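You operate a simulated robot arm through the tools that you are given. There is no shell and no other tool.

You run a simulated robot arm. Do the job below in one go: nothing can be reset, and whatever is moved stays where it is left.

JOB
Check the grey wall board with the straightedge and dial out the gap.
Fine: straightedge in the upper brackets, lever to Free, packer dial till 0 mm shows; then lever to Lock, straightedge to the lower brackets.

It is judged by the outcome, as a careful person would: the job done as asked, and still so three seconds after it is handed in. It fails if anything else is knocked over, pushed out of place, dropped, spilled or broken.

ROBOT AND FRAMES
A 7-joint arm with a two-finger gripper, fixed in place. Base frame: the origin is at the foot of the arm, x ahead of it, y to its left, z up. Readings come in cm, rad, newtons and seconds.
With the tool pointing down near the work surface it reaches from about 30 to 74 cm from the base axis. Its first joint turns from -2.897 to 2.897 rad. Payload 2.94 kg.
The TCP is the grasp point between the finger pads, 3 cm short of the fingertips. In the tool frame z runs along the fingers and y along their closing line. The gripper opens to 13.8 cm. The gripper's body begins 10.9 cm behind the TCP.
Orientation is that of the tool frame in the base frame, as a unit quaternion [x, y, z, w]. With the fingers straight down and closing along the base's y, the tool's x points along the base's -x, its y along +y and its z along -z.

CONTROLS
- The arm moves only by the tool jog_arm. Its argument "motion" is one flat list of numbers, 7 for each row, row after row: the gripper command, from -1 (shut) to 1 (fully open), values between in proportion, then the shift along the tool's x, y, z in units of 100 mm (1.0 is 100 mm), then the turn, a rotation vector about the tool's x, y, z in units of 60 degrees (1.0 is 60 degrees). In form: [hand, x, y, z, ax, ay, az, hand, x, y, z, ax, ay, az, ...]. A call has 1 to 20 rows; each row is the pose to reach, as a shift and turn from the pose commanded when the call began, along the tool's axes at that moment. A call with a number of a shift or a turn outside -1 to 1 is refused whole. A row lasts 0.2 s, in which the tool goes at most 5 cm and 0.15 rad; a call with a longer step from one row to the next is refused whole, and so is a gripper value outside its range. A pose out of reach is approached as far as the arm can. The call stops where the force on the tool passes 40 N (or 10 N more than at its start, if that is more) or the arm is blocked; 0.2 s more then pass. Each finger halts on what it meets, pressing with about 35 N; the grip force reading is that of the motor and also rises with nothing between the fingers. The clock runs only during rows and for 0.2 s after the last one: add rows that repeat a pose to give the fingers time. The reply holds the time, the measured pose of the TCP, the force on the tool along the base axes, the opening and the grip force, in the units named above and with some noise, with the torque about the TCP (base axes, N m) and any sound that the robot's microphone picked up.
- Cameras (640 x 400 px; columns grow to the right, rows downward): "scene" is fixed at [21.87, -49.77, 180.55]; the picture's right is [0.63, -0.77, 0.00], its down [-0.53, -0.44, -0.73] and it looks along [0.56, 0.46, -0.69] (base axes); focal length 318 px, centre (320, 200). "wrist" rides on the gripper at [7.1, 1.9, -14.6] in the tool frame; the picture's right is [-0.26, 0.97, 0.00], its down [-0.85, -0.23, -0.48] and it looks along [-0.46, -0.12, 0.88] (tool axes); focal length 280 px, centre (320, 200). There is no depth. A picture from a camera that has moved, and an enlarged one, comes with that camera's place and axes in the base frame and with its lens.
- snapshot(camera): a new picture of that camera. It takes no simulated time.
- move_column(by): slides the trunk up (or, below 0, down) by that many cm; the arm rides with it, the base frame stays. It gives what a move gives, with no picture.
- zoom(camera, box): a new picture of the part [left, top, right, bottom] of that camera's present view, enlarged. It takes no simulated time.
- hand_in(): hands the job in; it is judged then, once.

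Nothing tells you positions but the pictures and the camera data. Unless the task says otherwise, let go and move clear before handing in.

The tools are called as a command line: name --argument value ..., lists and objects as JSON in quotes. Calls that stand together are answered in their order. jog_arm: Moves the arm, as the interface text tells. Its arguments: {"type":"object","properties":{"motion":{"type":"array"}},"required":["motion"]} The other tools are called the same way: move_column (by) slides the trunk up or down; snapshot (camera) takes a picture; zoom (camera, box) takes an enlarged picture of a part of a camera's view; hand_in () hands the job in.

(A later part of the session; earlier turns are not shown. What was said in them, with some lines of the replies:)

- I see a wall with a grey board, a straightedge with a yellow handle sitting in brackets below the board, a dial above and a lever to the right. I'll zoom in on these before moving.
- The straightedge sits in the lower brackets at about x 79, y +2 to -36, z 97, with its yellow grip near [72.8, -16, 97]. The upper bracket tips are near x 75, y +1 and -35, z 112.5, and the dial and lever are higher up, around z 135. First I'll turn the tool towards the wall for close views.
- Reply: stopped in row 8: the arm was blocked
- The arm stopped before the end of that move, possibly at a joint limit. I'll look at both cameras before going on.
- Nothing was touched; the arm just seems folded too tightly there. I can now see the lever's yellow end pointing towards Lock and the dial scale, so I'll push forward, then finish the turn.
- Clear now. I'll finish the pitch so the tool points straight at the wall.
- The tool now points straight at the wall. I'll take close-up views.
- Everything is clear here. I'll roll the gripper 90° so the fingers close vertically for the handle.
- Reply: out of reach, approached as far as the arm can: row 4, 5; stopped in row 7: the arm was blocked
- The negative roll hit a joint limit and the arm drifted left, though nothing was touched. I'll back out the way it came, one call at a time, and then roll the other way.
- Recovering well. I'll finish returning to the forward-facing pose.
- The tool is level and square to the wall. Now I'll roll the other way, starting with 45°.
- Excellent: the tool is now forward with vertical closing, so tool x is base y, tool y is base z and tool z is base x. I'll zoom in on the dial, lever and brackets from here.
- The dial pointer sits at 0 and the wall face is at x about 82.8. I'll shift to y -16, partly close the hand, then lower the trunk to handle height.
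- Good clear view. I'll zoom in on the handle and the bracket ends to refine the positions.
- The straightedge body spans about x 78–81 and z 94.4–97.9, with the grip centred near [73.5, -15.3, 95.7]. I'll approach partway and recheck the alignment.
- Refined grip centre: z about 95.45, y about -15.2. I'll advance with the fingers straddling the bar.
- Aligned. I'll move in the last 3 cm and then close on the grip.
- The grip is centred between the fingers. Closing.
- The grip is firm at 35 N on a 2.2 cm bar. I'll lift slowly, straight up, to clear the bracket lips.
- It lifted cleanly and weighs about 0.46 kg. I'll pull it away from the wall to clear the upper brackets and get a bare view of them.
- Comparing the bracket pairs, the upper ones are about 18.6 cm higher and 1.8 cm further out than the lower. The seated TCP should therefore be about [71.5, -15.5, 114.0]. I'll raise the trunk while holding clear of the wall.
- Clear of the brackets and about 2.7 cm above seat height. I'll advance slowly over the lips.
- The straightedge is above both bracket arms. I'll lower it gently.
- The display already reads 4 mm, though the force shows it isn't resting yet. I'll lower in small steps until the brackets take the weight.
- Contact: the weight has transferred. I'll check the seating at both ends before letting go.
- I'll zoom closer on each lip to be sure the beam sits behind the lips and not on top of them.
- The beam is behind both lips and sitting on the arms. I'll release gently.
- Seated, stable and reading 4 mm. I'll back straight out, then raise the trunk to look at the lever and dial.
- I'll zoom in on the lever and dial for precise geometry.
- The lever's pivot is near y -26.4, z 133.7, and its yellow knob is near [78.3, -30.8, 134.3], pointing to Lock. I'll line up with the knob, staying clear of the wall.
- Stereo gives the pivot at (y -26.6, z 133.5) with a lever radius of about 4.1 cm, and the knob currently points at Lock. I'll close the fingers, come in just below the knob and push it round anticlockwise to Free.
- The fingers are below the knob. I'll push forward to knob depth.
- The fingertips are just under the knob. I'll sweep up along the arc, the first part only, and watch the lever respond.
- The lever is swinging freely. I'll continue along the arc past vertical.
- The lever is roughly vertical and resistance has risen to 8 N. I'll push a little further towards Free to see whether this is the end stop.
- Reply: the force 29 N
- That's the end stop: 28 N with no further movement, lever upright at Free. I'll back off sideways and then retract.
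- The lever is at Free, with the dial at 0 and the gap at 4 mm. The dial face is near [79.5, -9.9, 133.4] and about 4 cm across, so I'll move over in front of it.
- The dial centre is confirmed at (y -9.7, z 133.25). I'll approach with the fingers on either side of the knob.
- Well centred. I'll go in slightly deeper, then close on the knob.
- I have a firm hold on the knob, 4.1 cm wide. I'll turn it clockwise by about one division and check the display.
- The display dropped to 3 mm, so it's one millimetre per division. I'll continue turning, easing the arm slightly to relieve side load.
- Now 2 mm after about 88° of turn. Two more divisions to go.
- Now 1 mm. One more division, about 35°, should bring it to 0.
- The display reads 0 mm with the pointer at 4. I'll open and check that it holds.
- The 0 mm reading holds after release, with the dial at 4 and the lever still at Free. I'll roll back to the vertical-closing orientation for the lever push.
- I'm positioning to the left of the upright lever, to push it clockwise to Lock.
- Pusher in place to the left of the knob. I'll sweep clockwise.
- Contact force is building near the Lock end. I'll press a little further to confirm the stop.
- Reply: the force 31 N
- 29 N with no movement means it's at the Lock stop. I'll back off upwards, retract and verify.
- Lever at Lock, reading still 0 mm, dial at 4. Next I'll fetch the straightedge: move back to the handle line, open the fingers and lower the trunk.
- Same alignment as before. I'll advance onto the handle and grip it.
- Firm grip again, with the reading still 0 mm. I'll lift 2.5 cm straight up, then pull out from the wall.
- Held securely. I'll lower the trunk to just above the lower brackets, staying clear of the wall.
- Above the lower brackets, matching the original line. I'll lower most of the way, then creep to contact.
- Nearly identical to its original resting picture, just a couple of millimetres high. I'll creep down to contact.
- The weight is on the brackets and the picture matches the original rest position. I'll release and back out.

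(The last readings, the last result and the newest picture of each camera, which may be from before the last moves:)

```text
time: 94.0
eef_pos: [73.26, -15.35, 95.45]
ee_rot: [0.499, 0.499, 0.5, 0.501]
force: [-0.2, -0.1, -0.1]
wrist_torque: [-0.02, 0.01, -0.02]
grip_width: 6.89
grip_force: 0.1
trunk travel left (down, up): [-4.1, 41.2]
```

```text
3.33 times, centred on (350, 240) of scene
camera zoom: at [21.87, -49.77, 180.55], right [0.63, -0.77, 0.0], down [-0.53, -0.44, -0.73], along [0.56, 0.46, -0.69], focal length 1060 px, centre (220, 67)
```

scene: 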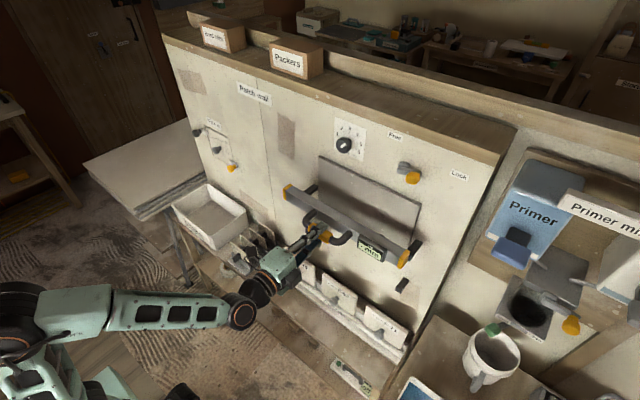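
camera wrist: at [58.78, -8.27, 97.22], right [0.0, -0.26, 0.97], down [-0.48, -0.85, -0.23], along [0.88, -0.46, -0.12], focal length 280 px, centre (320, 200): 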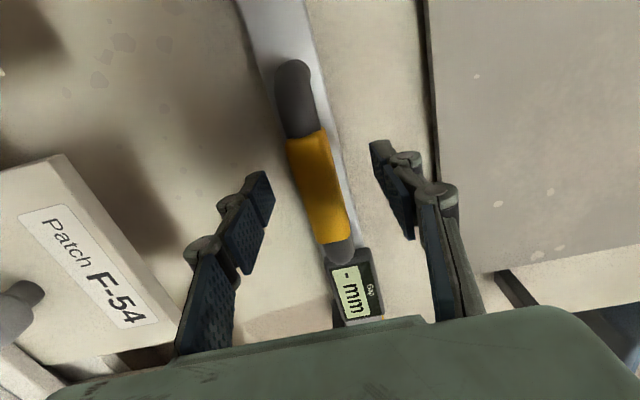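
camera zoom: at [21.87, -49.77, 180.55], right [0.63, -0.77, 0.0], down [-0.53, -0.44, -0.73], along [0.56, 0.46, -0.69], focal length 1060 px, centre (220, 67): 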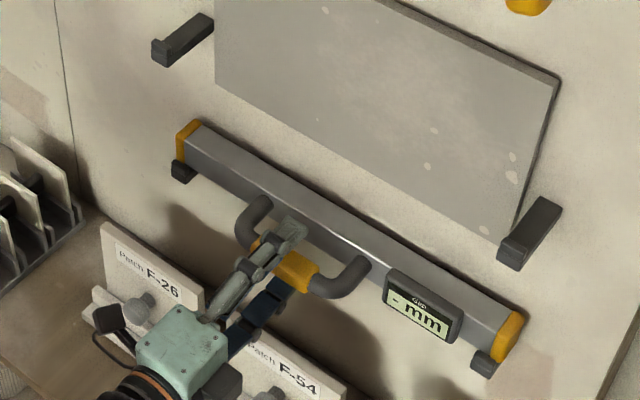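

Seated in the lower brackets. I'll retract clear and do a final check of everything.

jog_arm --motion '[0, 0, 0, -0.15, 0, 0, 0, 0, 0, 0, -0.3, 0, 0, 0, 0, 0, 0, -0.5, 0, 0, 0, 0, 0, 0, -0.75, 0, 0, 0, 0, 0, 0, -1, 0, 0, 0]'

jog_arm --motion '[0, 0, 0.1, -0.2, 0, 0, 0, 0, 0, 0.2, -0.4, 0, 0, 0, 0, 0, 0.3, -0.6, 0, 0, 0, 0, 0, 0.3, -0.8, 0, 0, 0, 0, 0, 0.3, -0.8, 0, 0, 0, 0, 0, 0.3, -0.8, 0, 0, 0, 0, 0, 0.3, -0.8, 0, 0, 0]'

snapshot --camera "scene"

zoom --camera "scene" --box '[325, 110, 475, 230]'

zoom --camera "scene" --box '[270, 180, 430, 300]'

snapshot --camera "wrist"

```text
time: 95.2
eef_pos: [63.39, -15.44, 95.26]
ee_rot: [0.5, 0.499, 0.5, 0.501]
force: [-0.9, -0.7, 0.5]
wrist_torque: [0.02, -0.03, -0.01]
grip_width: 6.92
grip_force: 0.0
trunk travel left (down, up): [-4.1, 41.2]
```

```text
time: 96.8
eef_pos: [55.37, -15.49, 98.33]
ee_rot: [0.5, 0.5, 0.501, 0.5]
force: [-0.2, 0.2, -0.6]
wrist_torque: [0.02, -0.03, -0.01]
grip_width: 6.91
grip_force: 0.0
trunk travel left (down, up): [-4.1, 41.2]
```

```text
taken
```

scene: 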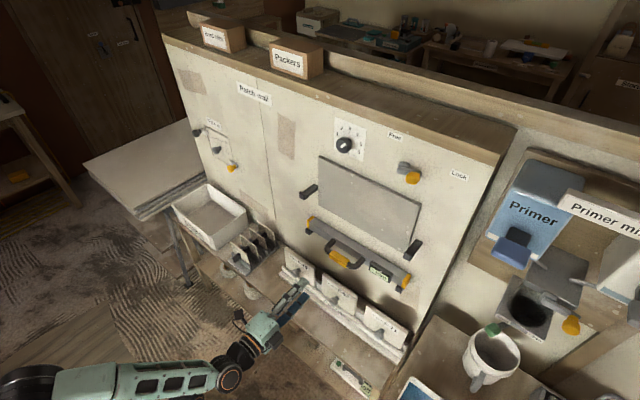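

```text
3.33 times, centred on (400, 170) of scene
camera zoom: at [21.87, -49.77, 180.55], right [0.63, -0.77, 0.0], down [-0.53, -0.44, -0.73], along [0.56, 0.46, -0.69], focal length 1060 px, centre (53, 300)
```

zoom: 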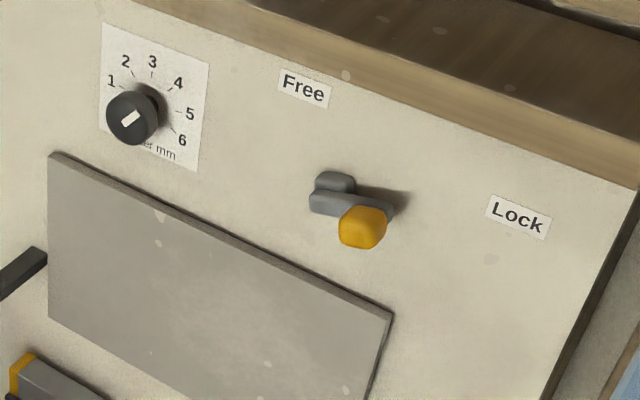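

```text
3.33 times, centred on (350, 240) of scene
camera zoom: at [21.87, -49.77, 180.55], right [0.63, -0.77, 0.0], down [-0.53, -0.44, -0.73], along [0.56, 0.46, -0.69], focal length 1060 px, centre (220, 67)
```

zoom: 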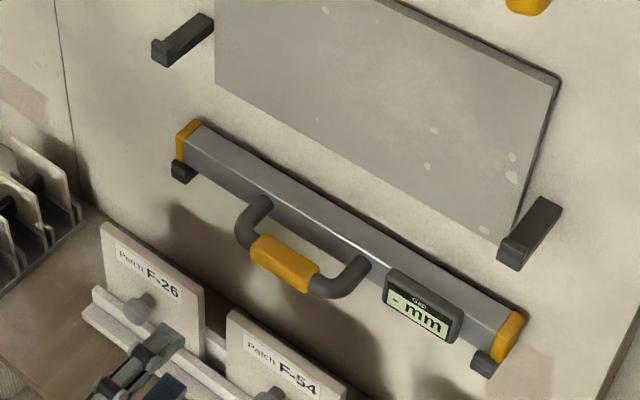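

```text
taken
camera wrist: at [40.77, -8.27, 100.23], right [0.0, -0.26, 0.97], down [-0.48, -0.85, -0.23], along [0.88, -0.46, -0.12], focal length 280 px, centre (320, 200)
```

wrist: 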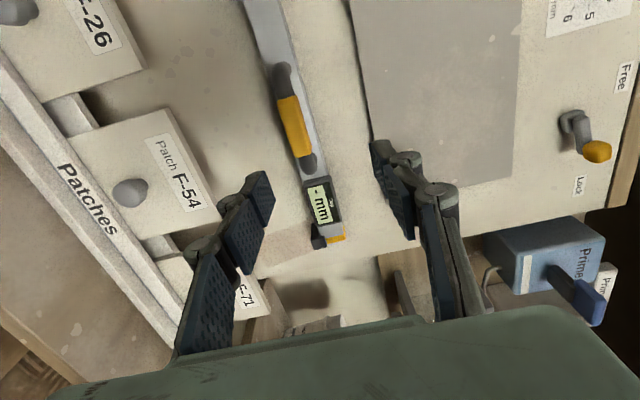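

The straightedge rests in the lower brackets, the dial is at 4 where the gap read 0 mm, and the lever is back at Lock. Nothing else has moved and the arm is clear, so I'm handing in.

hand_in

```text
The job is handed in.
```

The wall board is checked and the gap is dialled out. With the straightedge in the upper brackets the display first read 4 mm. I moved the lever to Free and turned the packer dial from 0 to 4, and the display showed 0 mm.

I then moved the lever back to Lock, and the display still read 0 mm. The straightedge is now in the lower brackets, where it started. The last pictures showed nothing else moved, and the gripper was open and clear of the wall when I handed the job in.
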